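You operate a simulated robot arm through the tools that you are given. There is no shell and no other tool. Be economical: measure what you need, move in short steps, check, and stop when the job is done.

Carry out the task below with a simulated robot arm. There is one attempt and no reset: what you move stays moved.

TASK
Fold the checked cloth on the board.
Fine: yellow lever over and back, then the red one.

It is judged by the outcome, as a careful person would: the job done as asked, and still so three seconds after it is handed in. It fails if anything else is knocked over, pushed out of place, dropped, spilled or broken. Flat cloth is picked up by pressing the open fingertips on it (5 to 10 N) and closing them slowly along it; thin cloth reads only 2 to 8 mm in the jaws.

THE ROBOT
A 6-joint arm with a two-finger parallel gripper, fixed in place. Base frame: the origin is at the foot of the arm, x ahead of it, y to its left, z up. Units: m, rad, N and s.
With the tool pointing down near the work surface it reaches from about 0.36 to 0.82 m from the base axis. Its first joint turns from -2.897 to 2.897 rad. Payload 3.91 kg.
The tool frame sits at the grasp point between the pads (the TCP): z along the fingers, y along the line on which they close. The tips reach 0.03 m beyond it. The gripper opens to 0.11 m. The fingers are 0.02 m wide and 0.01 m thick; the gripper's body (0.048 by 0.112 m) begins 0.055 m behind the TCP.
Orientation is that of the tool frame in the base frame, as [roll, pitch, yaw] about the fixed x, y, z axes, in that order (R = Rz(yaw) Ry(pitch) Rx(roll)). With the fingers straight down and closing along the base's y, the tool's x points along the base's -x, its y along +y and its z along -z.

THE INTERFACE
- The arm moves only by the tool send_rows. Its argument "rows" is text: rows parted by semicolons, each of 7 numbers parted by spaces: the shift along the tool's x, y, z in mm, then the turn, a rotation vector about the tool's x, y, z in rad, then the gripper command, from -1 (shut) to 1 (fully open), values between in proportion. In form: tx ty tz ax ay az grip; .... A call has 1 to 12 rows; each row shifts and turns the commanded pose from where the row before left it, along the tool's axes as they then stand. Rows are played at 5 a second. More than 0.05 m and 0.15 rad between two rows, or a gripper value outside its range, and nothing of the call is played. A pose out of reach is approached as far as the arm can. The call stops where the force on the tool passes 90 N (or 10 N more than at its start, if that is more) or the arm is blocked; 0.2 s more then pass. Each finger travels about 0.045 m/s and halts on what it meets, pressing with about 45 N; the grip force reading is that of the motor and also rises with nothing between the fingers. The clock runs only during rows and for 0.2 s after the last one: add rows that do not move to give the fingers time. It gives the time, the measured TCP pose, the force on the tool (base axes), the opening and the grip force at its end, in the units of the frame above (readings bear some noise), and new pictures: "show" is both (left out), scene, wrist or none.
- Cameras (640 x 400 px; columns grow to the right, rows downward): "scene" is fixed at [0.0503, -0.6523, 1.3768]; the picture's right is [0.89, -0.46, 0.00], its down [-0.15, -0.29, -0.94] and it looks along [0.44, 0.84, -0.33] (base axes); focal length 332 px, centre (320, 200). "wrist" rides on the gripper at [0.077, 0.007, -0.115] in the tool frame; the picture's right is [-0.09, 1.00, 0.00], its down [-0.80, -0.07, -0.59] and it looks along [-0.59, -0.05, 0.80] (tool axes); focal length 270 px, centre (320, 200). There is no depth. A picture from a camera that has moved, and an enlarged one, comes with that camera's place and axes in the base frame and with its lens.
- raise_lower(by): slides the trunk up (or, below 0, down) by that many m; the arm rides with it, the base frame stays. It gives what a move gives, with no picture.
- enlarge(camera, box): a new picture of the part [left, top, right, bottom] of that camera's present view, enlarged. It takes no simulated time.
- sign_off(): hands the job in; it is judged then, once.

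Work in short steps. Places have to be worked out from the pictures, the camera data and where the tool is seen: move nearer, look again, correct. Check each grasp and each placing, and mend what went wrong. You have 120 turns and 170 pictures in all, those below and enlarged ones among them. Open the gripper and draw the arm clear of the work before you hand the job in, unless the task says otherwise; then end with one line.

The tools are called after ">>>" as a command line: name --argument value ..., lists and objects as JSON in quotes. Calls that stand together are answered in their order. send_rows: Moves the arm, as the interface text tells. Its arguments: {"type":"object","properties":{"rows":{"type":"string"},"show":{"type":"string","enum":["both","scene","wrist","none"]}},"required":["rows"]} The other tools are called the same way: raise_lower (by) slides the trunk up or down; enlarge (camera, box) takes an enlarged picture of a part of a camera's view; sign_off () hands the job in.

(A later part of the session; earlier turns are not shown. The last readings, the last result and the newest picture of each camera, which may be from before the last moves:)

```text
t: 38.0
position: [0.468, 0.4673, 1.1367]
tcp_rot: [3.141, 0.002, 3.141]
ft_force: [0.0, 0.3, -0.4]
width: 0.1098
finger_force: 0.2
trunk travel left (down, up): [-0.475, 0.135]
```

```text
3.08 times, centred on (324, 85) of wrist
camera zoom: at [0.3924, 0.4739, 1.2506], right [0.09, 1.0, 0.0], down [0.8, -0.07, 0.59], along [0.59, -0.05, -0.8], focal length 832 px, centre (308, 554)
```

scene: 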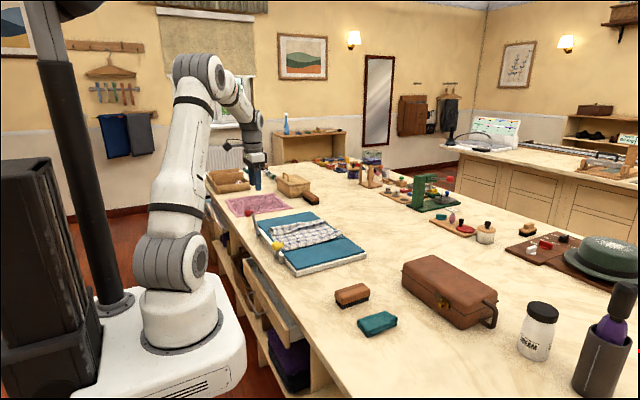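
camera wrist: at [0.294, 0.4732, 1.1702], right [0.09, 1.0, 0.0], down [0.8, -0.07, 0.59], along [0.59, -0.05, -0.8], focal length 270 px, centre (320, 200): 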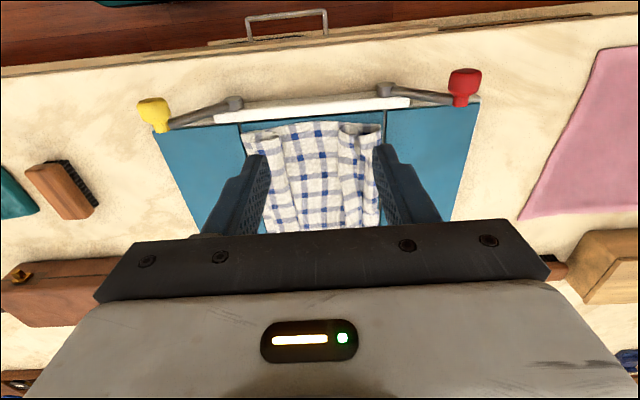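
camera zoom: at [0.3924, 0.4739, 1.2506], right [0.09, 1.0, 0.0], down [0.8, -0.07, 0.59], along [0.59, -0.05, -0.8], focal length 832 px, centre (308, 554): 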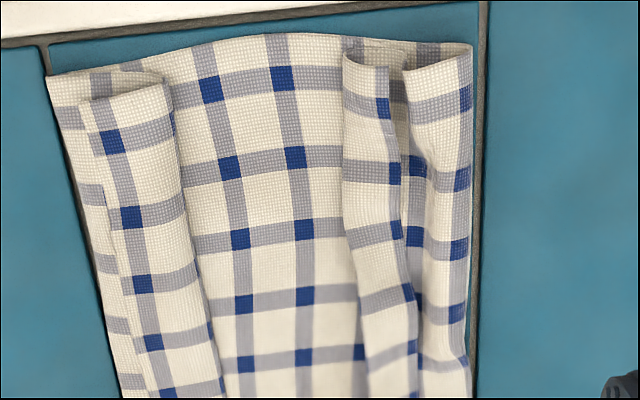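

The folds are Z-shaped: each free edge has doubled back outward (yellow strip free edge at y≈0.371, ridge ≈0.41, z≈0.84). I'll tidy this by pinching the top strip and drawing it inward; first I position above it.

>>> send_rows --rows "-28 -26 30 0 0 0 -0.545; -28 -26 30 0 0 0 -0.545; -26 -25 30 0 0 0 -0.545; 0 0 45 0 0 0 -0.545; 0 0 45 0 0 0 -0.545; 0 0 45 0 0 0 -0.545; 0 0 10 0 0 0 -0.545; 0 0 0 0 0 0 -0.545"

>>> enlarge --camera "wrist" --box '[220, 70, 460, 220]'

>>> enlarge --camera "scene" --box '[262, 206, 350, 261]'

```text
t: 39.8
position: [0.5503, 0.3901, 0.8997]
tcp_rot: [-3.141, 0.001, -3.141]
ft_force: [0.7, -0.5, -0.8]
width: 0.0252
finger_force: 0.0
trunk travel left (down, up): [-0.475, 0.135]
camera wrist: at [0.4739, 0.3965, 1.0139], right [0.09, 1.0, 0.0], down [0.8, -0.07, 0.59], along [0.59, -0.05, -0.8], focal length 270 px, centre (320, 200)
```

scene: 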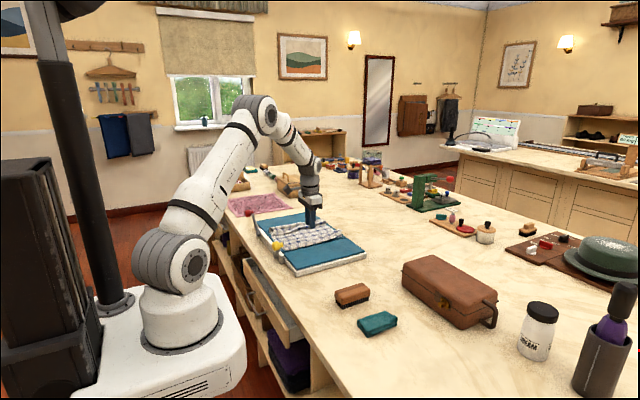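
wrist: 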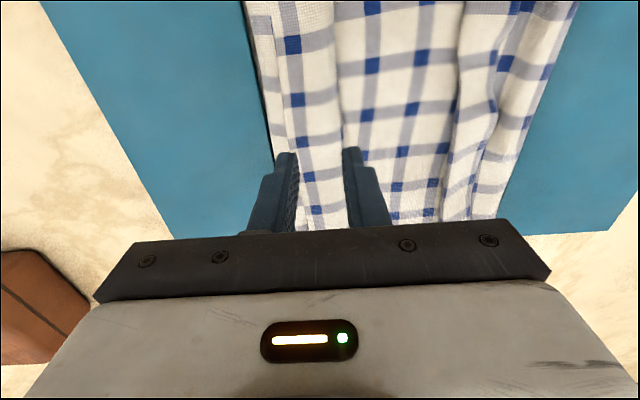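

```text
2.67 times, centred on (340, 145) of wrist
camera zoom: at [0.4739, 0.3965, 1.0139], right [0.09, 1.0, 0.0], down [0.8, -0.07, 0.59], along [0.59, -0.05, -0.8], focal length 721 px, centre (267, 347)
```

zoom: 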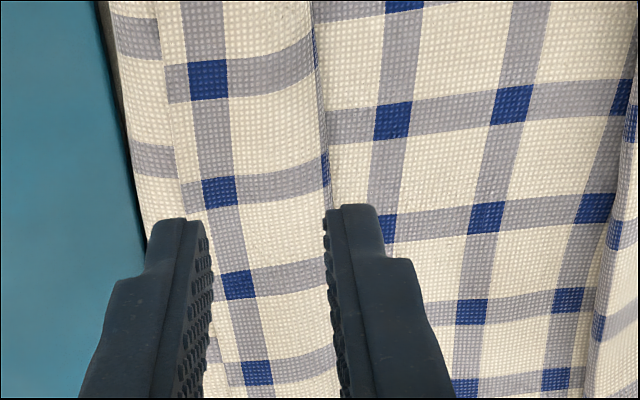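

```text
7.27 times, centred on (306, 234) of scene
camera zoom: at [0.0503, -0.6523, 1.3768], right [0.89, -0.46, 0.0], down [-0.15, -0.29, -0.94], along [0.44, 0.84, -0.33], focal length 2414 px, centre (422, -44)
```

zoom: 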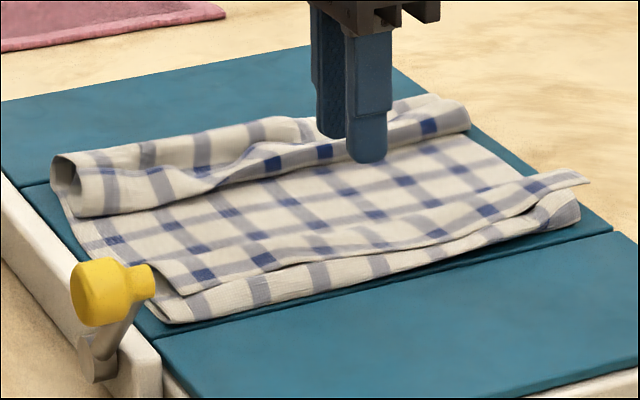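

The pattern spacing confirms the Z-fold (free edge at the left of the top strip). I descend gently onto the strip.

>>> send_rows --rows "0 0 10 0 0 0 -0.545; 0 0 8 0 0 0 -0.545; 0 0 4 0 0 0 -0.545; 0 0 0 0 0 0 -0.545" --show "none"

>>> enlarge --camera "scene" --box '[262, 206, 350, 261]'

```text
t: 40.8
position: [0.5502, 0.3892, 0.8776]
tcp_rot: [3.14, 0.0, -3.141]
ft_force: [-0.5, -0.9, -0.3]
width: 0.0252
finger_force: 0.1
trunk travel left (down, up): [-0.475, 0.135]
```

```text
7.27 times, centred on (306, 234) of scene
camera zoom: at [0.0503, -0.6523, 1.3768], right [0.89, -0.46, 0.0], down [-0.15, -0.29, -0.94], along [0.44, 0.84, -0.33], focal length 2414 px, centre (422, -44)
```

zoom: 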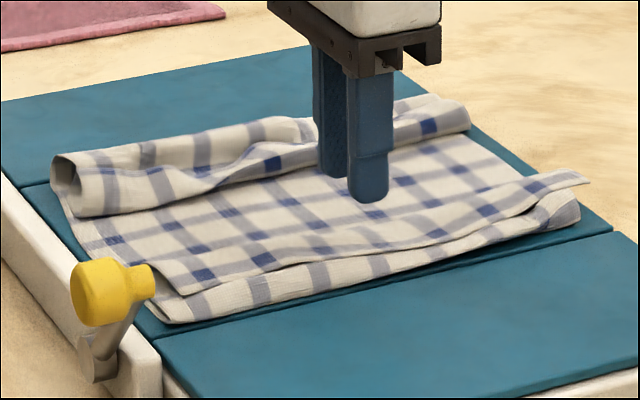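

No contact yet. I continue in small steps until the force rises.

>>> send_rows --rows "0 0 4 0 0 0 -0.545; 0 0 3 0 0 0 -0.545; 0 0 3 0 0 0 -0.545; 0 0 0 0 0 0 -0.545" --show "none"

>>> enlarge --camera "scene" --box '[262, 206, 350, 261]'

```text
t: 41.8
position: [0.5514, 0.3896, 0.8662]
tcp_rot: [-3.141, 0.001, 3.14]
ft_force: [-0.6, -0.2, -0.2]
width: 0.025
finger_force: 0.1
trunk travel left (down, up): [-0.475, 0.135]
```

```text
7.27 times, centred on (306, 234) of scene
camera zoom: at [0.0503, -0.6523, 1.3768], right [0.89, -0.46, 0.0], down [-0.15, -0.29, -0.94], along [0.44, 0.84, -0.33], focal length 2414 px, centre (422, -44)
```

zoom: 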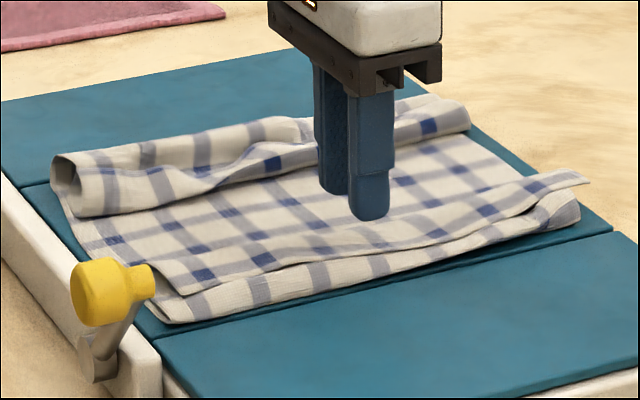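

Still free. A little lower.

>>> send_rows --rows "0 -2 3 0 0 0 -0.545; 0 0 2 0 0 0 -0.545; 0 0 0 0 0 0 -0.545" --show "none"

>>> send_rows --rows "0 0 2 0 0 0 -0.545; 0 0 0 0 0 0 -0.545" --show "none"

>>> enlarge --camera "scene" --box '[262, 206, 350, 261]'

```text
t: 42.6
position: [0.5519, 0.3866, 0.8612]
tcp_rot: [-3.142, 0.001, -3.141]
ft_force: [0.8, -0.6, -0.7]
width: 0.0254
finger_force: 0.0
trunk travel left (down, up): [-0.475, 0.135]
```

```text
t: 43.2
position: [0.5523, 0.3871, 0.8591]
tcp_rot: [-3.141, 0.0, -3.141]
ft_force: [-0.6, 0.5, -0.6]
width: 0.0248
finger_force: 0.1
trunk travel left (down, up): [-0.475, 0.135]
```

```text
7.27 times, centred on (306, 234) of scene
camera zoom: at [0.0503, -0.6523, 1.3768], right [0.89, -0.46, 0.0], down [-0.15, -0.29, -0.94], along [0.44, 0.84, -0.33], focal length 2414 px, centre (422, -44)
```

zoom: 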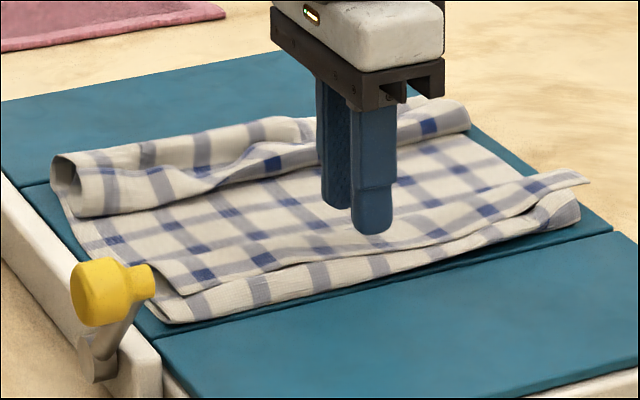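

Nearly on the strip; continuing 2 mm at a time.

>>> send_rows --rows "0 0 2 0 0 0 -0.545; 0 0 2 0 0 0 -0.545; 0 0 0 0 0 0 -0.545" --show "none"

>>> send_rows --rows "0 0 2 0 0 0 -0.545; 0 0 0 0 0 0 -0.545" --show "none"

>>> enlarge --camera "scene" --box '[262, 206, 350, 261]'

```text
t: 44.0
position: [0.5515, 0.386, 0.8566]
tcp_rot: [3.141, 0.0, 3.141]
ft_force: [-0.2, 0.3, -0.4]
width: 0.0249
finger_force: 0.0
trunk travel left (down, up): [-0.475, 0.135]
```

```text
t: 44.6
position: [0.5516, 0.3869, 0.8543]
tcp_rot: [-3.141, 0.0, -3.141]
ft_force: [0.3, -0.2, 0.0]
width: 0.025
finger_force: 0.1
trunk travel left (down, up): [-0.475, 0.135]
```

```text
7.27 times, centred on (306, 234) of scene
camera zoom: at [0.0503, -0.6523, 1.3768], right [0.89, -0.46, 0.0], down [-0.15, -0.29, -0.94], along [0.44, 0.84, -0.33], focal length 2414 px, centre (422, -44)
```

zoom: 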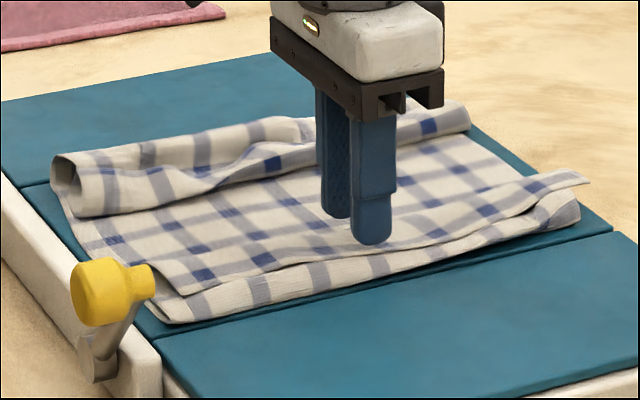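

The tips appear to touch the strip without load yet; I press on slightly.

>>> send_rows --rows "0 0 2 0 0 0 -0.545; 0 0 2 0 0 0 -0.545; 0 0 0 0 0 0 -0.545" --show "none"

>>> send_rows --rows "0 0 1.5 0 0 0 -0.545; 0 0 0 0 0 0 -0.545" --show "none"

>>> enlarge --camera "scene" --box '[262, 206, 350, 261]'

```text
t: 45.4
position: [0.5521, 0.3873, 0.8505]
tcp_rot: [-3.141, 0.0, -3.14]
ft_force: [0.6, 0.1, 0.6]
width: 0.025
finger_force: 0.0
trunk travel left (down, up): [-0.475, 0.135]
```

```text
t: 46.0
position: [0.5513, 0.387, 0.8478]
tcp_rot: [-3.141, -0.001, 3.141]
ft_force: [-0.1, 0.6, 1.0]
width: 0.0247
finger_force: 0.1
trunk travel left (down, up): [-0.475, 0.135]
```

```text
7.27 times, centred on (306, 234) of scene
camera zoom: at [0.0503, -0.6523, 1.3768], right [0.89, -0.46, 0.0], down [-0.15, -0.29, -0.94], along [0.44, 0.84, -0.33], focal length 2414 px, centre (422, -44)
```

zoom: 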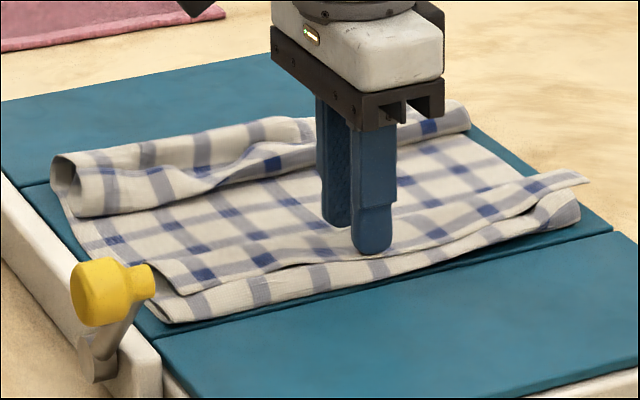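

The strip is compressing lightly (1 N), favourable for taking only the top layer. I close slowly here.

>>> send_rows --rows "0 0 1 0 0 0 -0.6; 0 0 0 0 0 0 -0.66; 0 0 0 0 0 0 -0.72; 0 0 0 0 0 0 -0.78; 0 0 0 0 0 0 -0.84; 0 0 0 0 0 0 -0.9; 0 0 0 0 0 0 -0.96; 0 0 0 0 0 0 -1; 0 0 0 0 0 0 -1" --show "none"

>>> enlarge --camera "scene" --box '[262, 206, 350, 261]'

>>> enlarge --camera "wrist" --box '[220, 70, 460, 220]'

```text
t: 48.0
position: [0.5516, 0.386, 0.8483]
tcp_rot: [3.141, -0.001, 3.14]
ft_force: [0.0, 0.6, -0.1]
width: 0.0001
finger_force: 38.2
trunk travel left (down, up): [-0.475, 0.135]
```

```text
7.27 times, centred on (306, 234) of scene
camera zoom: at [0.0503, -0.6523, 1.3768], right [0.89, -0.46, 0.0], down [-0.15, -0.29, -0.94], along [0.44, 0.84, -0.33], focal length 2414 px, centre (422, -44)
```

zoom: 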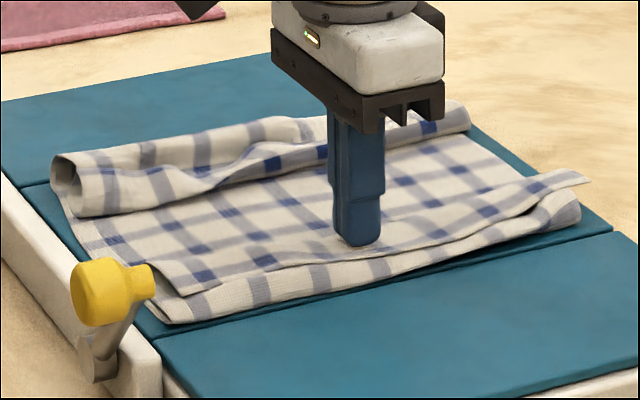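

```text
2.67 times, centred on (340, 145) of wrist
camera zoom: at [0.4751, 0.3938, 0.9623], right [0.09, 1.0, 0.0], down [0.8, -0.07, 0.59], along [0.59, -0.05, -0.8], focal length 721 px, centre (267, 347)
```

zoom: 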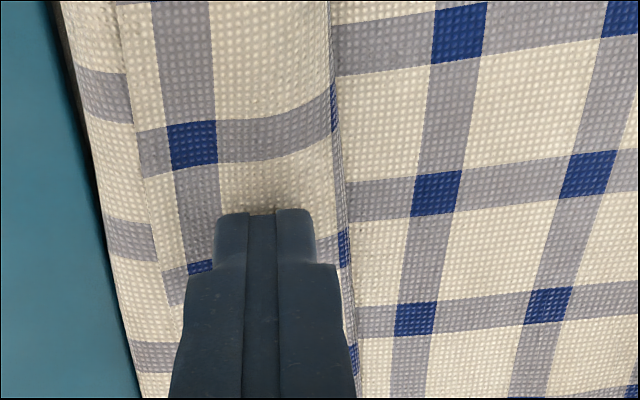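

Nothing was caught (too light). I reopen, shift 3 mm toward the free edge, and press to 5–8 N.

>>> send_rows --rows "0 0 -6 0 0 0 -1; 0 -3 0 0 0 0 -0.5; 0 0 0 0 0 0 -0.5; 0 0 0 0 0 0 -0.5; 0 0 6 0 0 0 -0.5; 0 0 2 0 0 0 -0.5; 0 0 1.5 0 0 0 -0.5; 0 0 0 0 0 0 -0.5" --show "none"

>>> send_rows --rows "0 0 1.5 0 0 0 -0.5; 0 0 0 0 0 0 -0.5" --show "none"

```text
t: 49.8
position: [0.5515, 0.384, 0.845]
tcp_rot: [3.141, 0.0, -3.141]
ft_force: [0.1, 0.0, -0.2]
width: 0.0273
finger_force: 0.0
trunk travel left (down, up): [-0.475, 0.135]
```

```text
t: 50.4
position: [0.55, 0.3848, 0.8438]
tcp_rot: [3.139, 0.0, -3.14]
ft_force: [0.9, -0.6, 2.6]
width: 0.0275
finger_force: 0.0
trunk travel left (down, up): [-0.475, 0.135]
```

Force is only beginning (2.6 N); a little more.

>>> send_rows --rows "0 0 0.7 0 0 0 -0.5; 0 0 0 0 0 0 -0.5" --show "none"

```text
t: 51.0
position: [0.552, 0.3851, 0.8426]
tcp_rot: [-3.141, 0.001, -3.142]
ft_force: [0.5, 1.7, 6.9]
width: 0.027
finger_force: 0.1
trunk travel left (down, up): [-0.475, 0.135]
```

6.9 N of press: I close slowly now.

>>> send_rows --rows "0 0 0 0 0 0 -0.56; 0 0 0 0 0 0 -0.62; 0 0 0 0 0 0 -0.68; 0 0 0 0 0 0 -0.74; 0 0 0 0 0 0 -0.8; 0 0 0 0 0 0 -0.86; 0 0 0 0 0 0 -0.92; 0 0 0 0 0 0 -0.97; 0 0 0 0 0 0 -1; 0 0 0 0 0 0 -1" --show "none"

>>> enlarge --camera "scene" --box '[262, 206, 350, 261]'

>>> enlarge --camera "wrist" --box '[220, 70, 460, 220]'

```text
t: 53.2
position: [0.5495, 0.3844, 0.8426]
tcp_rot: [-3.141, 0.0, -3.141]
ft_force: [0.3, 1.0, 9.2]
width: 0.0023
finger_force: 41.7
trunk travel left (down, up): [-0.475, 0.135]
```

```text
7.27 times, centred on (306, 234) of scene
camera zoom: at [0.0503, -0.6523, 1.3768], right [0.89, -0.46, 0.0], down [-0.15, -0.29, -0.94], along [0.44, 0.84, -0.33], focal length 2414 px, centre (422, -44)
```

zoom: 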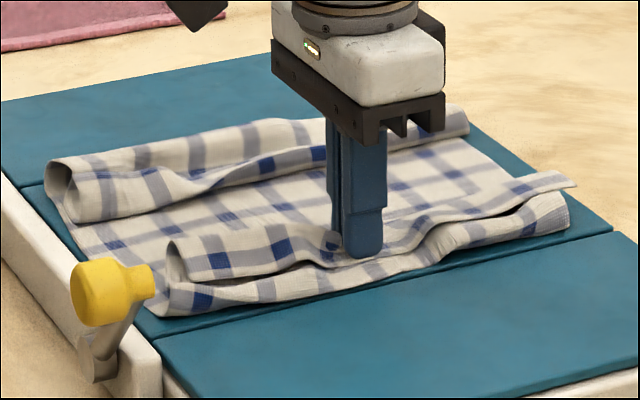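

```text
2.67 times, centred on (340, 145) of wrist
camera zoom: at [0.4737, 0.3908, 0.9574], right [0.09, 1.0, 0.0], down [0.8, -0.07, 0.59], along [0.59, -0.05, -0.8], focal length 721 px, centre (267, 347)
```

zoom: 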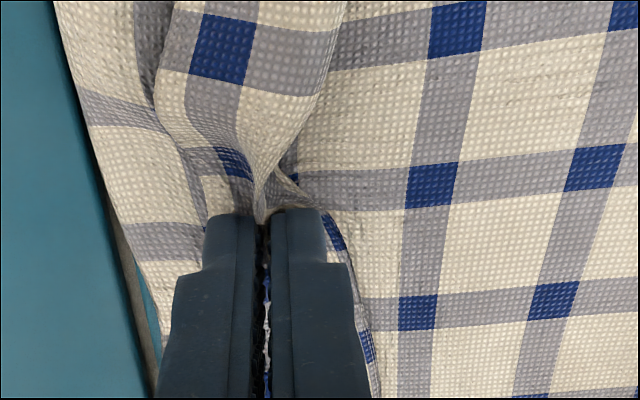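

Cloth is caught (2.3 mm). I lift gently 30 mm and look at which layers come.

>>> send_rows --rows "0 0 -8 0 0 0 -1; 0 0 -8 0 0 0 -1; 0 4 -8 0 0 0 -1; 0 4 -8 0 0 0 -1; 0 0 0 0 0 0 -1" --show "none"

>>> enlarge --camera "scene" --box '[262, 206, 350, 261]'

>>> enlarge --camera "wrist" --box '[180, 40, 500, 240]'

```text
t: 54.4
position: [0.5511, 0.392, 0.8747]
tcp_rot: [-3.139, -0.001, -3.14]
ft_force: [-0.7, -0.5, 0.9]
width: 0.0019
finger_force: 42.3
trunk travel left (down, up): [-0.475, 0.135]
```

```text
7.27 times, centred on (306, 234) of scene
camera zoom: at [0.0503, -0.6523, 1.3768], right [0.89, -0.46, 0.0], down [-0.15, -0.29, -0.94], along [0.44, 0.84, -0.33], focal length 2414 px, centre (422, -44)
```

zoom: 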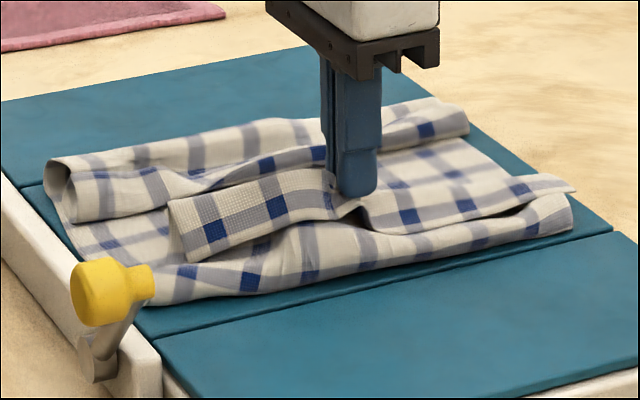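

```text
2.00 times, centred on (340, 140) of wrist
camera zoom: at [0.4746, 0.3985, 0.989], right [0.09, 1.0, 0.0], down [0.8, -0.07, 0.59], along [0.59, -0.05, -0.8], focal length 541 px, centre (280, 320)
```

zoom: 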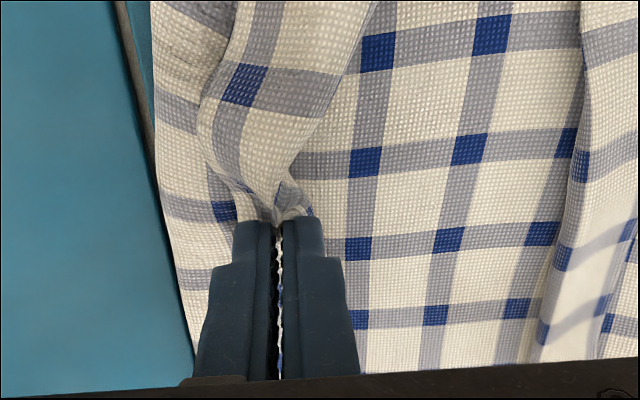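

The top strip near its free edge is held and the lower layer stayed. I carry it inward (+y ~45 mm) and lower.

>>> send_rows --rows "0 8 -2 0 0 0 -1; 0 8 -2 0 0 0 -1; 0 8 0 0 0 0 -1; 0 8 0 0 0 0 -1; 0 8 3 0 0 0 -1; 0 6 6 0 0 0 -1; 0 0 0 0 0 0 -1" --show "none"

>>> enlarge --camera "scene" --box '[262, 206, 350, 261]'

>>> enlarge --camera "wrist" --box '[180, 40, 500, 240]'

```text
t: 56.0
position: [0.5513, 0.4394, 0.8693]
tcp_rot: [3.141, 0.002, -3.141]
ft_force: [-0.5, -0.8, 0.6]
width: 0.002
finger_force: 41.3
trunk travel left (down, up): [-0.475, 0.135]
```

```text
7.27 times, centred on (306, 234) of scene
camera zoom: at [0.0503, -0.6523, 1.3768], right [0.89, -0.46, 0.0], down [-0.15, -0.29, -0.94], along [0.44, 0.84, -0.33], focal length 2414 px, centre (422, -44)
```

zoom: 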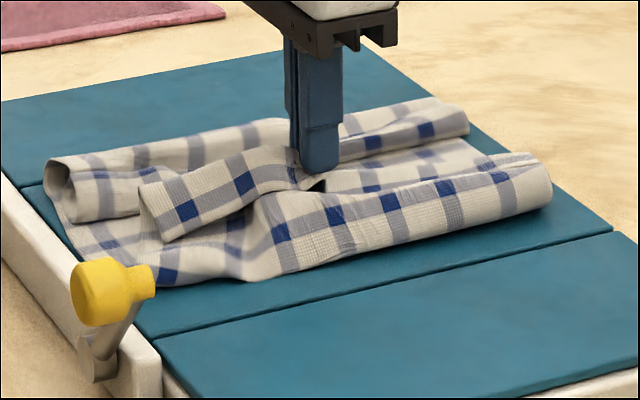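

```text
2.00 times, centred on (340, 140) of wrist
camera zoom: at [0.4753, 0.4459, 0.9838], right [0.09, 1.0, 0.0], down [0.8, -0.07, 0.59], along [0.59, -0.05, -0.8], focal length 541 px, centre (280, 320)
```

zoom: 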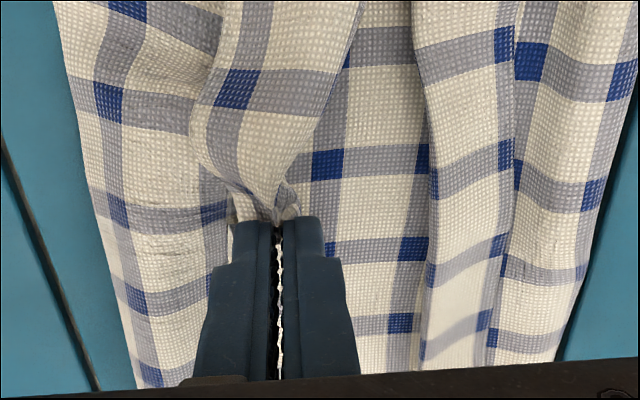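

The Z has opened into a single fold with the crease pulled in slightly. I lower it with a little slack and release.

>>> send_rows --rows "0 -2 6 0 0 0 -1; 0 -3 6 0 0 0 -1; 0 -3 6 0 0 0 -1; 0 0 3 0 0 0 -1; 0 0 0 0 0 0 -0.9; 0 0 0 0 0 0 -0.75; 0 0 0 0 0 0 -0.6; 0 0 -10 0 0 0 -0.6; 0 0 -30 0 0 0 -0.6; 0 0 -45 0 0 0 -0.5; 0 0 -45 0 0 0 -0.5; 0 0 -45 0 0 0 -0.5" --show "none"

>>> enlarge --camera "scene" --box '[262, 206, 350, 261]'

>>> enlarge --camera "wrist" --box '[180, 20, 500, 220]'

```text
t: 58.6
position: [0.5507, 0.4314, 1.0227]
tcp_rot: [3.141, 0.001, -3.139]
ft_force: [0.4, -0.7, -0.4]
width: 0.0273
finger_force: 0.1
trunk travel left (down, up): [-0.475, 0.135]
```

```text
7.27 times, centred on (306, 234) of scene
camera zoom: at [0.0503, -0.6523, 1.3768], right [0.89, -0.46, 0.0], down [-0.15, -0.29, -0.94], along [0.44, 0.84, -0.33], focal length 2414 px, centre (422, -44)
```

zoom: 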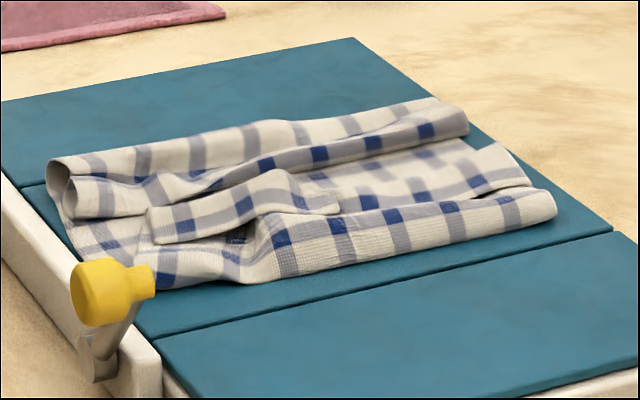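

```text
2.00 times, centred on (340, 120) of wrist
camera zoom: at [0.474, 0.4373, 1.1383], right [0.09, 1.0, 0.0], down [0.8, -0.07, 0.59], along [0.59, -0.05, -0.8], focal length 541 px, centre (280, 360)
```

zoom: 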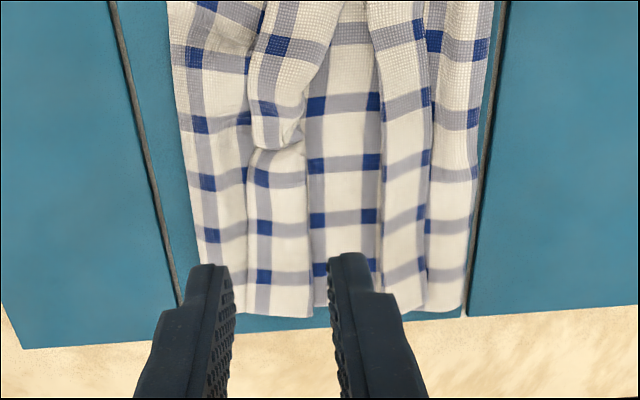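

The far half is now a proper fold; the near half still has its corner strip turned back. I move back to see the near end.

>>> send_rows --rows "40 0 0 0 0 0 -0.5; 40 0 0 0 0 0 -0.5; 20 0 0 0 0 0 -0.5; 0 0 0 0 0 0 -0.5" --show "none"

>>> enlarge --camera "wrist" --box '[200, 30, 456, 190]'

```text
t: 59.6
position: [0.4499, 0.4309, 1.0221]
tcp_rot: [-3.141, -0.001, 3.141]
ft_force: [-0.2, -0.7, 0.4]
width: 0.0275
finger_force: 0.1
trunk travel left (down, up): [-0.475, 0.135]
```

```text
2.50 times, centred on (328, 110) of wrist
camera zoom: at [0.374, 0.4371, 1.137], right [0.09, 1.0, 0.0], down [0.8, -0.07, 0.59], along [0.59, -0.05, -0.8], focal length 676 px, centre (300, 425)
```

zoom: 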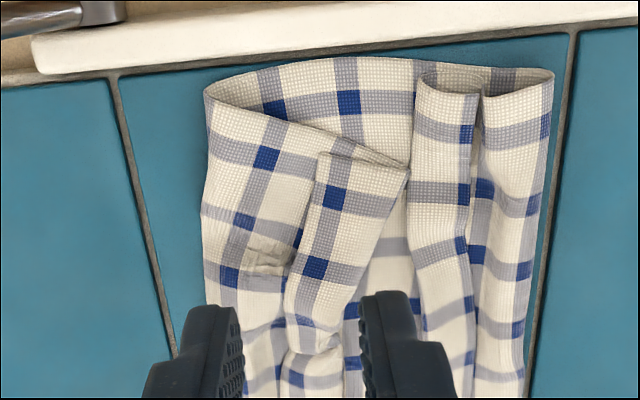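

The near strip's free edge runs near y≈0.437 at x≈0.474. I position the fingers over it, just above the cloth.

>>> send_rows --rows "-12 8 40 0 0 0 -0.5; -12 7 40 0 0 0 -0.5; 0 0 40 0 0 0 -0.5; 0 0 25 0 0 0 -0.5; 0 0 15 0 0 0 -0.5; 0 0 0 0 0 0 -0.5" --show "none"

>>> enlarge --camera "wrist" --box '[200, 60, 456, 220]'

>>> enlarge --camera "scene" --box '[262, 206, 350, 261]'

```text
t: 61.0
position: [0.4758, 0.4456, 0.8616]
tcp_rot: [3.14, 0.001, -3.141]
ft_force: [0.4, 0.3, 0.6]
width: 0.0275
finger_force: 0.0
trunk travel left (down, up): [-0.475, 0.135]
```

```text
2.50 times, centred on (328, 140) of wrist
camera zoom: at [0.3996, 0.4527, 0.9772], right [0.09, 1.0, 0.0], down [0.8, -0.07, 0.59], along [0.59, -0.05, -0.8], focal length 676 px, centre (300, 350)
```

zoom: 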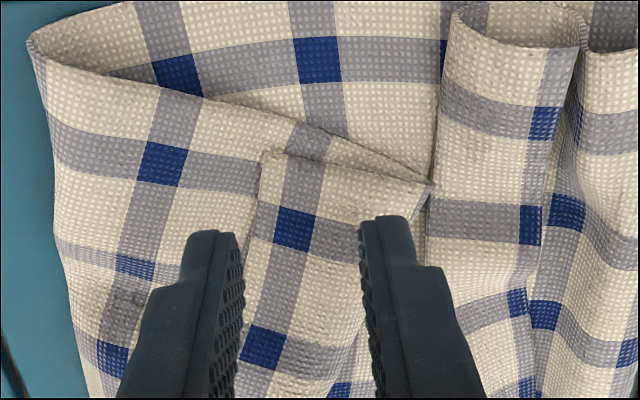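

```text
7.27 times, centred on (306, 234) of scene
camera zoom: at [0.0503, -0.6523, 1.3768], right [0.89, -0.46, 0.0], down [-0.15, -0.29, -0.94], along [0.44, 0.84, -0.33], focal length 2414 px, centre (422, -44)
```

zoom: 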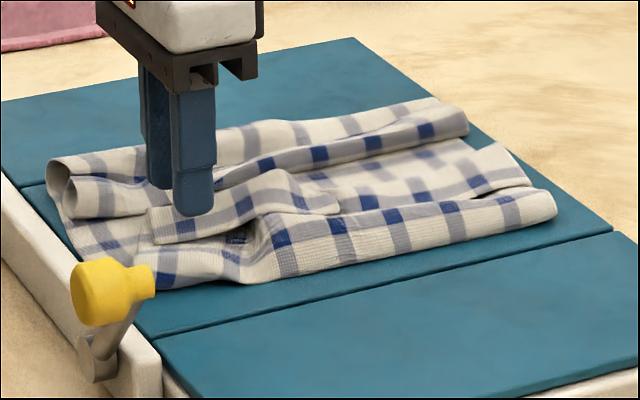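

Well aligned; nudging 5 mm nearer the corner and pressing down.

>>> send_rows --rows "5 0 6 0 0 0 -0.5; 0 0 5 0 0 0 -0.5; 0 0 3 0 0 0 -0.5; 0 0 0 0 0 0 -0.5" --show "none"

>>> send_rows --rows "0 0 2 0 0 0 -0.5; 0 0 0 0 0 0 -0.5" --show "none"

```text
t: 62.0
position: [0.4713, 0.4445, 0.8499]
tcp_rot: [3.139, -0.001, 3.141]
ft_force: [-0.2, 0.7, 0.3]
width: 0.0275
finger_force: 0.1
trunk travel left (down, up): [-0.475, 0.135]
```

```text
t: 62.6
position: [0.4701, 0.4455, 0.8472]
tcp_rot: [-3.141, 0.001, -3.14]
ft_force: [-0.2, 0.5, -0.1]
width: 0.0276
finger_force: 0.1
trunk travel left (down, up): [-0.475, 0.135]
```

Not loaded yet; continuing.

>>> send_rows --rows "0 0 2 0 0 0 -0.5; 0 0 1 0 0 0 -0.5; 0 0 0 0 0 0 -0.5" --show "none"

>>> send_rows --rows "0 0 1 0 0 0 -0.5; 0 0 0 0 0 0 -0.5" --show "none"

```text
t: 63.4
position: [0.4698, 0.4459, 0.8438]
tcp_rot: [3.141, 0.002, -3.141]
ft_force: [-0.2, 0.3, 0.5]
width: 0.0276
finger_force: 0.0
trunk travel left (down, up): [-0.475, 0.135]
```

```text
t: 64.0
position: [0.4712, 0.4455, 0.8436]
tcp_rot: [3.141, 0.0, -3.142]
ft_force: [0.3, 0.4, 4.7]
width: 0.0271
finger_force: 0.1
trunk travel left (down, up): [-0.475, 0.135]
```

Contact at 4.7 N; half a millimetre more, then close slowly and lift a little.

>>> send_rows --rows "0 0 0.6 0 0 0 -0.5; 0 0 0 0 0 0 -0.56; 0 0 0 0 0 0 -0.62; 0 0 0 0 0 0 -0.68; 0 0 0 0 0 0 -0.74; 0 0 0 0 0 0 -0.8; 0 0 0 0 0 0 -0.86; 0 0 0 0 0 0 -0.92; 0 0 0 0 0 0 -0.97; 0 0 0 0 0 0 -1; 0 0 0 0 0 0 -1" --show "none"

>>> send_rows --rows "0 0 -8 0 0 0 -1; 0 2 -8 0 0 0 -1; 0 4 -8 0 0 0 -1; 0 0 0 0 0 0 -1" --show "none"

>>> enlarge --camera "wrist" --box '[200, 60, 456, 220]'

>>> enlarge --camera "scene" --box '[262, 206, 350, 261]'

```text
t: 66.4
position: [0.4696, 0.4466, 0.8431]
tcp_rot: [3.141, -0.002, -3.141]
ft_force: [0.1, 0.8, 12.1]
width: 0.0001
finger_force: 37.6
trunk travel left (down, up): [-0.475, 0.135]
```

```text
t: 67.4
position: [0.4716, 0.4514, 0.8662]
tcp_rot: [-3.141, 0.0, -3.141]
ft_force: [0.0, -0.1, -0.9]
width: 0.0
finger_force: 37.9
trunk travel left (down, up): [-0.475, 0.135]
```

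```text
2.50 times, centred on (328, 140) of wrist
camera zoom: at [0.3948, 0.4576, 0.981], right [0.09, 1.0, 0.0], down [0.8, -0.07, 0.59], along [0.59, -0.05, -0.8], focal length 676 px, centre (300, 350)
```

zoom: 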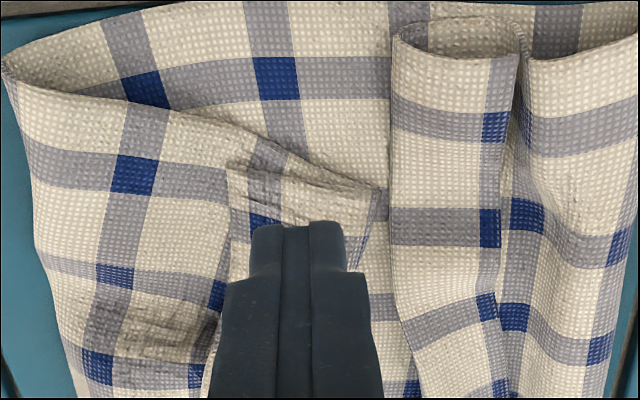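

```text
7.27 times, centred on (306, 234) of scene
camera zoom: at [0.0503, -0.6523, 1.3768], right [0.89, -0.46, 0.0], down [-0.15, -0.29, -0.94], along [0.44, 0.84, -0.33], focal length 2414 px, centre (422, -44)
```

zoom: 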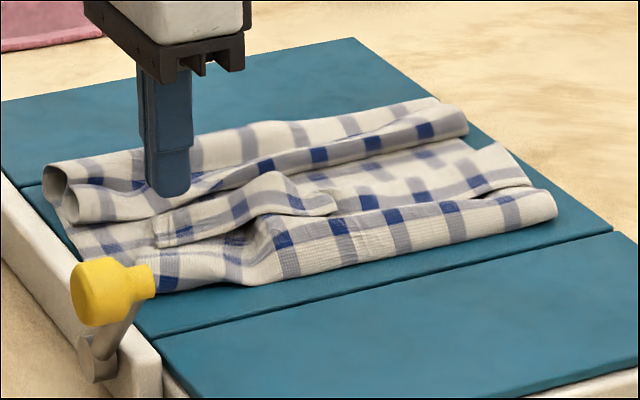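

It slipped out. I reopen and press a bit harder (~9 N).

>>> send_rows --rows "-3 -5 0 0 0 0 -0.5; 0 0 0 0 0 0 -0.45; 0 0 0 0 0 0 -0.45; 0 0 10 0 0 0 -0.45; 0 0 8 0 0 0 -0.45; 0 0 5 0 0 0 -0.45; 0 0 1.2 0 0 0 -0.45; 0 0 0 0 0 0 -0.45" --show "none"

```text
t: 69.2
position: [0.4717, 0.446, 0.8425]
tcp_rot: [3.141, -0.001, -3.14]
ft_force: [0.4, -1.0, 6.0]
width: 0.0302
finger_force: 0.1
trunk travel left (down, up): [-0.475, 0.135]
```

>>> send_rows --rows "0 0 0.6 0 0 0 -0.45; 0 0 0 0 0 0 -0.5; 0 0 0 0 0 0 -0.56; 0 0 0 0 0 0 -0.62; 0 0 0 0 0 0 -0.68; 0 0 0 0 0 0 -0.74; 0 0 0 0 0 0 -0.8; 0 0 0 0 0 0 -0.86; 0 0 0 0 0 0 -0.92; 0 0 0 0 0 0 -0.97; 0 0 0 0 0 0 -1; 0 0 0 0 0 0 -1" --show "none"

>>> enlarge --camera "wrist" --box '[200, 60, 456, 220]'

```text
t: 71.8
position: [0.4723, 0.4459, 0.8452]
tcp_rot: [3.139, 0.004, -3.141]
ft_force: [-1.6, -4.3, 31.3]
width: 0.0022
finger_force: 42.2
trunk travel left (down, up): [-0.475, 0.135]
```

```text
2.50 times, centred on (328, 140) of wrist
camera zoom: at [0.3953, 0.4518, 0.9589], right [0.09, 1.0, 0.0], down [0.8, -0.07, 0.6], along [0.59, -0.05, -0.8], focal length 676 px, centre (300, 350)
```

zoom: 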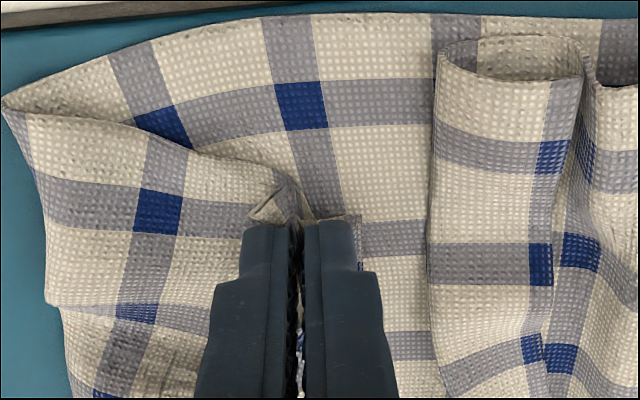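

Caught (2.2 mm). I lift gently and inspect.

>>> send_rows --rows "0 0 -8 0 0 0 -1; 0 0 -8 0 0 0 -1; 0 3 -8 0 0 0 -1; 0 4 -8 0 0 0 -1; 0 0 0 0 0 0 -1" --show "none"

>>> enlarge --camera "wrist" --box '[200, 60, 456, 220]'

>>> enlarge --camera "scene" --box '[262, 206, 350, 261]'

```text
t: 73.0
position: [0.4724, 0.4542, 0.8731]
tcp_rot: [-3.14, 0.0, -3.14]
ft_force: [-0.1, -0.2, 0.4]
width: 0.002
finger_force: 42.6
trunk travel left (down, up): [-0.475, 0.135]
```

```text
2.50 times, centred on (328, 140) of wrist
camera zoom: at [0.3967, 0.4602, 0.9877], right [0.09, 1.0, 0.0], down [0.8, -0.07, 0.59], along [0.59, -0.05, -0.8], focal length 676 px, centre (300, 350)
```

zoom: 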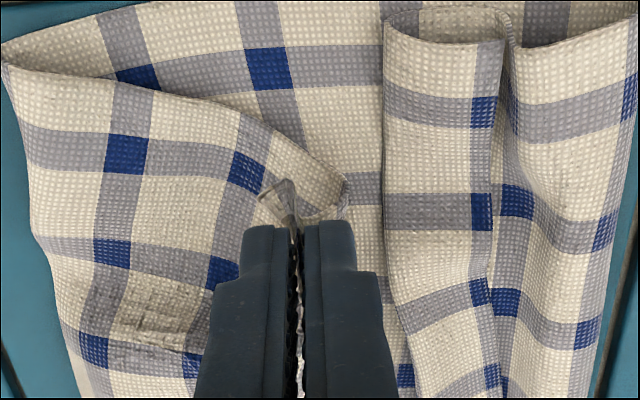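

```text
7.27 times, centred on (306, 234) of scene
camera zoom: at [0.0503, -0.6523, 1.3768], right [0.89, -0.46, 0.0], down [-0.15, -0.29, -0.94], along [0.44, 0.84, -0.33], focal length 2414 px, centre (422, -44)
```

zoom: 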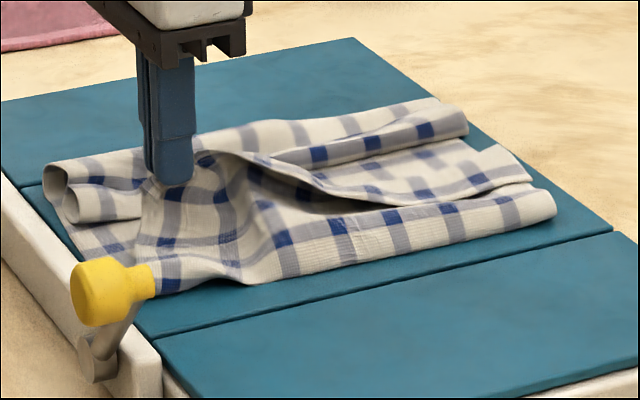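

The corner strip is lifting cleanly. I draw it +y ~25 mm and toward the near edge, lower, and release.

>>> send_rows --rows "4 8 -2 0 0 0 -1; 4 8 0 0 0 0 -1; 4 8 4 0 0 0 -1; 2 3 8 0 0 0 -1; 0 0 8 0 0 0 -1; 0 0 8 0 0 0 -1; 0 0 0 0 0 0 -1" --show "none"

>>> enlarge --camera "wrist" --box '[200, 60, 456, 220]'

>>> enlarge --camera "scene" --box '[262, 206, 350, 261]'

```text
t: 74.6
position: [0.4599, 0.4804, 0.8473]
tcp_rot: [-3.141, 0.0, -3.141]
ft_force: [0.0, -0.2, 0.6]
width: 0.0021
finger_force: 42.1
trunk travel left (down, up): [-0.475, 0.135]
```

```text
2.50 times, centred on (328, 140) of wrist
camera zoom: at [0.3826, 0.4874, 0.9625], right [0.09, 1.0, 0.0], down [0.8, -0.07, 0.59], along [0.59, -0.05, -0.8], focal length 676 px, centre (300, 350)
```

zoom: 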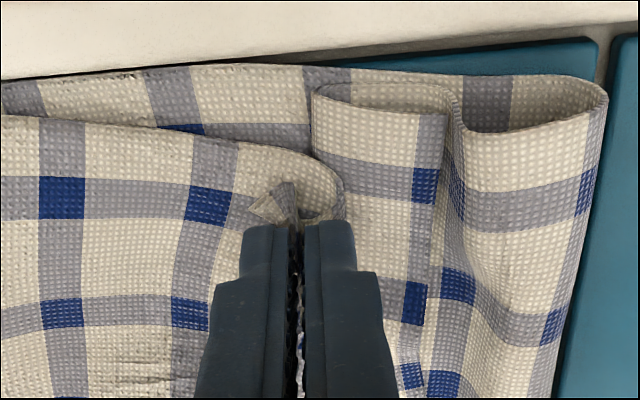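

```text
7.27 times, centred on (306, 234) of scene
camera zoom: at [0.0503, -0.6523, 1.3768], right [0.89, -0.46, 0.0], down [-0.15, -0.29, -0.94], along [0.44, 0.84, -0.33], focal length 2414 px, centre (422, -44)
```

zoom: 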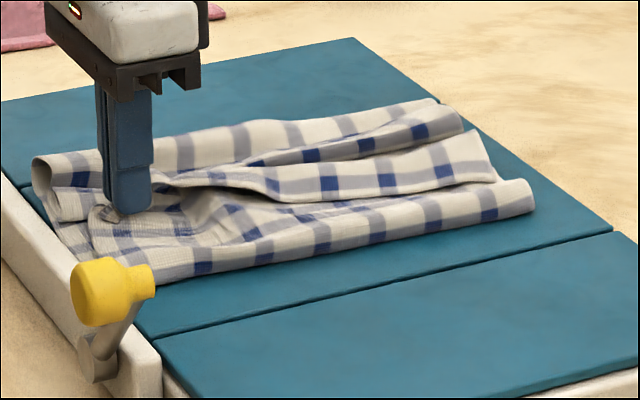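

Near corner is in place; I release and go up to view the whole.

>>> send_rows --rows "0 0 1 0 0 0 -0.9; 0 0 0 0 0 0 -0.75; 0 0 0 0 0 0 -0.6; 0 0 -10 0 0 0 -0.6; 0 0 -30 0 0 0 -0.6; 0 0 -45 0 0 0 -0.5; 0 0 -45 0 0 0 -0.5; 0 0 -45 0 0 0 -0.5; 0 -20 -30 0 0 0 -0.5; 0 0 0 0 0 0 -0.5" --show "wrist"

>>> enlarge --camera "wrist" --box '[200, 60, 456, 220]'

>>> enlarge --camera "scene" --box '[262, 206, 350, 261]'

```text
t: 76.8
position: [0.4615, 0.4592, 1.0512]
tcp_rot: [3.14, 0.001, -3.141]
ft_force: [-0.5, 0.0, 0.6]
width: 0.0273
finger_force: 0.1
trunk travel left (down, up): [-0.475, 0.135]
camera wrist: at [0.3836, 0.4655, 1.1668], right [0.09, 1.0, 0.0], down [0.8, -0.07, 0.59], along [0.59, -0.05, -0.8], focal length 270 px, centre (320, 200)
```

wrist: 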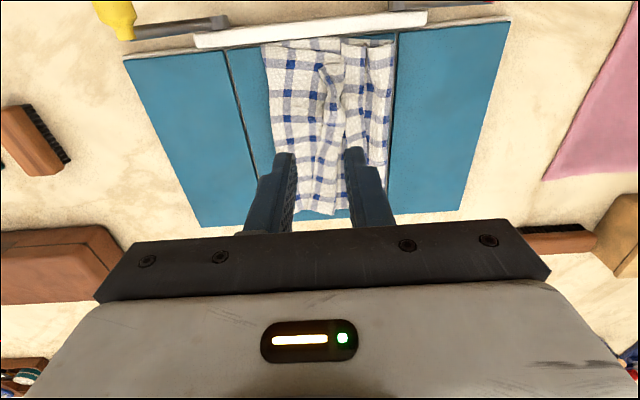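

```text
2.50 times, centred on (328, 140) of wrist
camera zoom: at [0.3836, 0.4655, 1.1668], right [0.09, 1.0, 0.0], down [0.8, -0.07, 0.59], along [0.59, -0.05, -0.8], focal length 676 px, centre (300, 350)
```

zoom: 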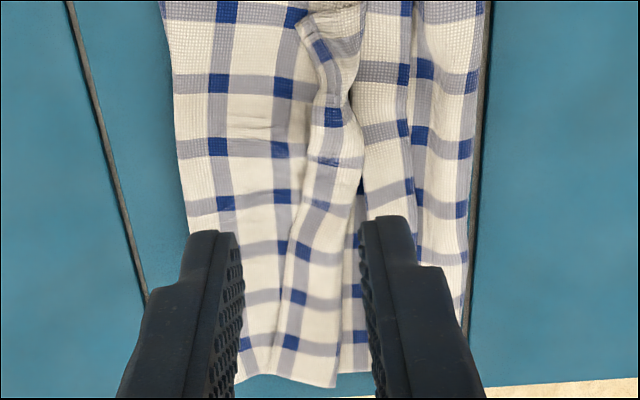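

```text
7.27 times, centred on (306, 234) of scene
camera zoom: at [0.0503, -0.6523, 1.3768], right [0.89, -0.46, 0.0], down [-0.15, -0.29, -0.94], along [0.44, 0.84, -0.33], focal length 2414 px, centre (422, -44)
```

zoom: 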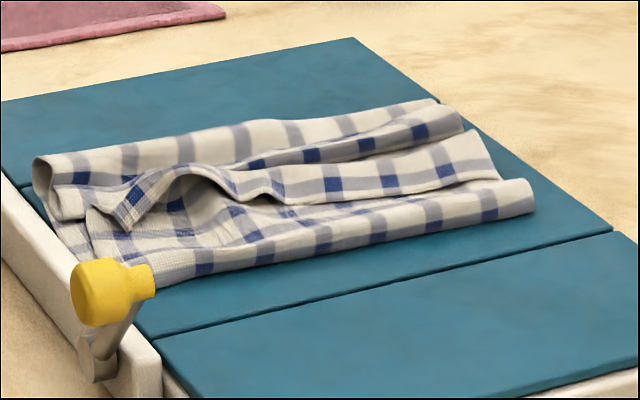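

The yellow side is now spread over the centre (near edge a bit curled, to be covered by the red side). The red side's top strip spans y≈0.487–0.514 with its free edge outward; I go there to pinch it at x≈0.535.

>>> send_rows --rows "-30 14 30 0 0 0 -0.6; -30 14 30 0 0 0 -0.6; -14 13 35 0 0 0 -0.6; 0 0 45 0 0 0 -0.6; 0 0 35 0 0 0 -0.6; 0 0 12 0 0 0 -0.6; 0 0 0 0 0 0 -0.6" --show "none"

>>> enlarge --camera "wrist" --box '[200, 60, 456, 220]'

```text
t: 78.4
position: [0.5352, 0.5024, 0.8653]
tcp_rot: [3.141, -0.001, 3.141]
ft_force: [0.5, 0.2, -0.2]
width: 0.0221
finger_force: 0.1
trunk travel left (down, up): [-0.475, 0.135]
```

```text
2.50 times, centred on (328, 140) of wrist
camera zoom: at [0.4579, 0.5081, 0.9797], right [0.09, 1.0, 0.0], down [0.8, -0.07, 0.59], along [0.59, -0.05, -0.8], focal length 676 px, centre (300, 350)
```

zoom: 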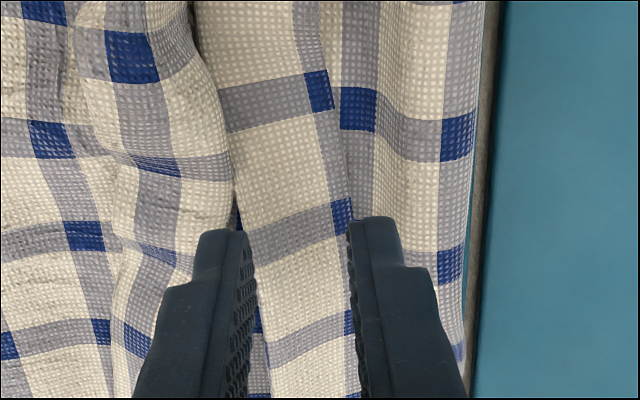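

Fingers straddle the strip. I press down to ~8 N.

>>> send_rows --rows "0 -1 8 0 0 0 -0.6; 0 0 8 0 0 0 -0.6; 0 0 4 0 0 0 -0.6; 0 0 2 0 0 0 -0.6; 0 0 0 0 0 0 -0.6" --show "none"

```text
t: 79.6
position: [0.5335, 0.501, 0.8423]
tcp_rot: [-3.141, 0.001, -3.141]
ft_force: [1.0, -0.3, 2.6]
width: 0.022
finger_force: 0.0
trunk travel left (down, up): [-0.475, 0.135]
```

>>> send_rows --rows "0 0 0.9 0 0 0 -0.6; 0 0 0 0 0 0 -0.6" --show "none"

```text
t: 80.2
position: [0.5326, 0.5011, 0.842]
tcp_rot: [3.14, 0.002, -3.141]
ft_force: [-1.0, 1.1, 7.4]
width: 0.022
finger_force: 0.0
trunk travel left (down, up): [-0.475, 0.135]
```

7.4 N reached: closing slowly, then a gentle lift.

>>> send_rows --rows "0 0 0.3 0 0 0 -0.64; 0 0 0 0 0 0 -0.68; 0 0 0 0 0 0 -0.74; 0 0 0 0 0 0 -0.8; 0 0 0 0 0 0 -0.86; 0 0 0 0 0 0 -0.92; 0 0 0 0 0 0 -0.97; 0 0 0 0 0 0 -1; 0 0 0 0 0 0 -1" --show "none"

>>> send_rows --rows "0 0 -8 0 0 0 -1; 0 0 -8 0 0 0 -1; 0 -3 -8 0 0 0 -1; 0 -4 -8 0 0 0 -1; 0 0 0 0 0 0 -1" --show "none"

>>> enlarge --camera "wrist" --box '[200, 60, 456, 220]'

>>> enlarge --camera "scene" --box '[262, 206, 350, 261]'

```text
t: 82.2
position: [0.5331, 0.5002, 0.8426]
tcp_rot: [3.141, 0.001, 3.14]
ft_force: [0.6, -4.1, 17.7]
width: 0.0
finger_force: 37.9
trunk travel left (down, up): [-0.475, 0.135]
```

```text
t: 83.4
position: [0.5337, 0.4937, 0.8728]
tcp_rot: [3.141, 0.0, 3.141]
ft_force: [0.7, 0.5, -1.2]
width: 0.0002
finger_force: 37.4
trunk travel left (down, up): [-0.475, 0.135]
```

```text
2.50 times, centred on (328, 140) of wrist
camera zoom: at [0.4579, 0.5009, 0.9881], right [0.09, 1.0, 0.0], down [0.8, -0.07, 0.59], along [0.59, -0.05, -0.8], focal length 676 px, centre (300, 350)
```

zoom: 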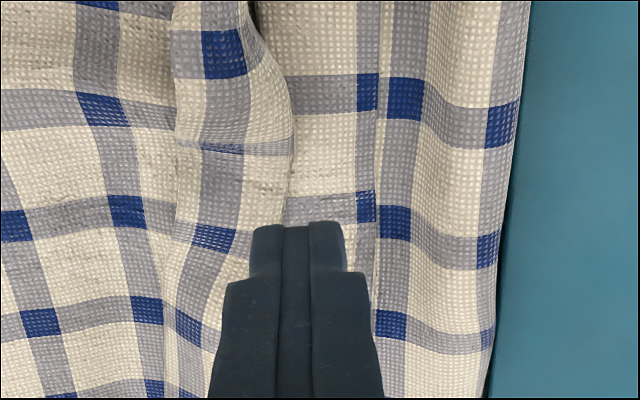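

```text
7.27 times, centred on (306, 234) of scene
camera zoom: at [0.0503, -0.6523, 1.3768], right [0.89, -0.46, 0.0], down [-0.15, -0.29, -0.94], along [0.44, 0.84, -0.33], focal length 2414 px, centre (422, -44)
```

zoom: 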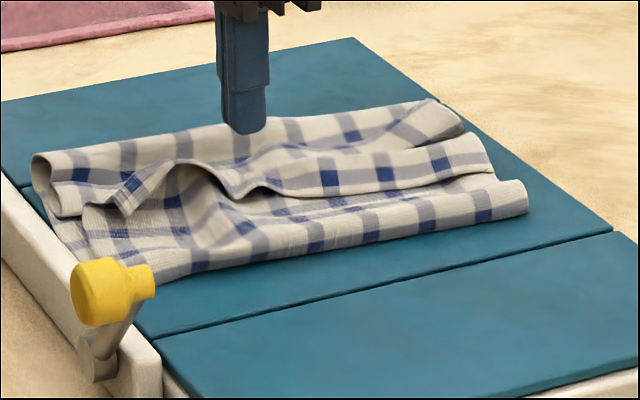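

It slipped. I retry with a wider opening (28 mm) and a slightly firmer press.

>>> send_rows --rows "0 9 0 0 0 0 -0.49; 0 0 0 0 0 0 -0.49; 0 0 0 0 0 0 -0.49; 0 0 12 0 0 0 -0.49; 0 0 12 0 0 0 -0.49; 0 0 5 0 0 0 -0.49; 0 0 2.2 0 0 0 -0.49; 0 0 0 0 0 0 -0.49" --show "none"

```text
t: 85.2
position: [0.5339, 0.5022, 0.8429]
tcp_rot: [3.141, -0.001, -3.141]
ft_force: [0.1, -0.4, 5.6]
width: 0.0279
finger_force: 0.0
trunk travel left (down, up): [-0.475, 0.135]
```

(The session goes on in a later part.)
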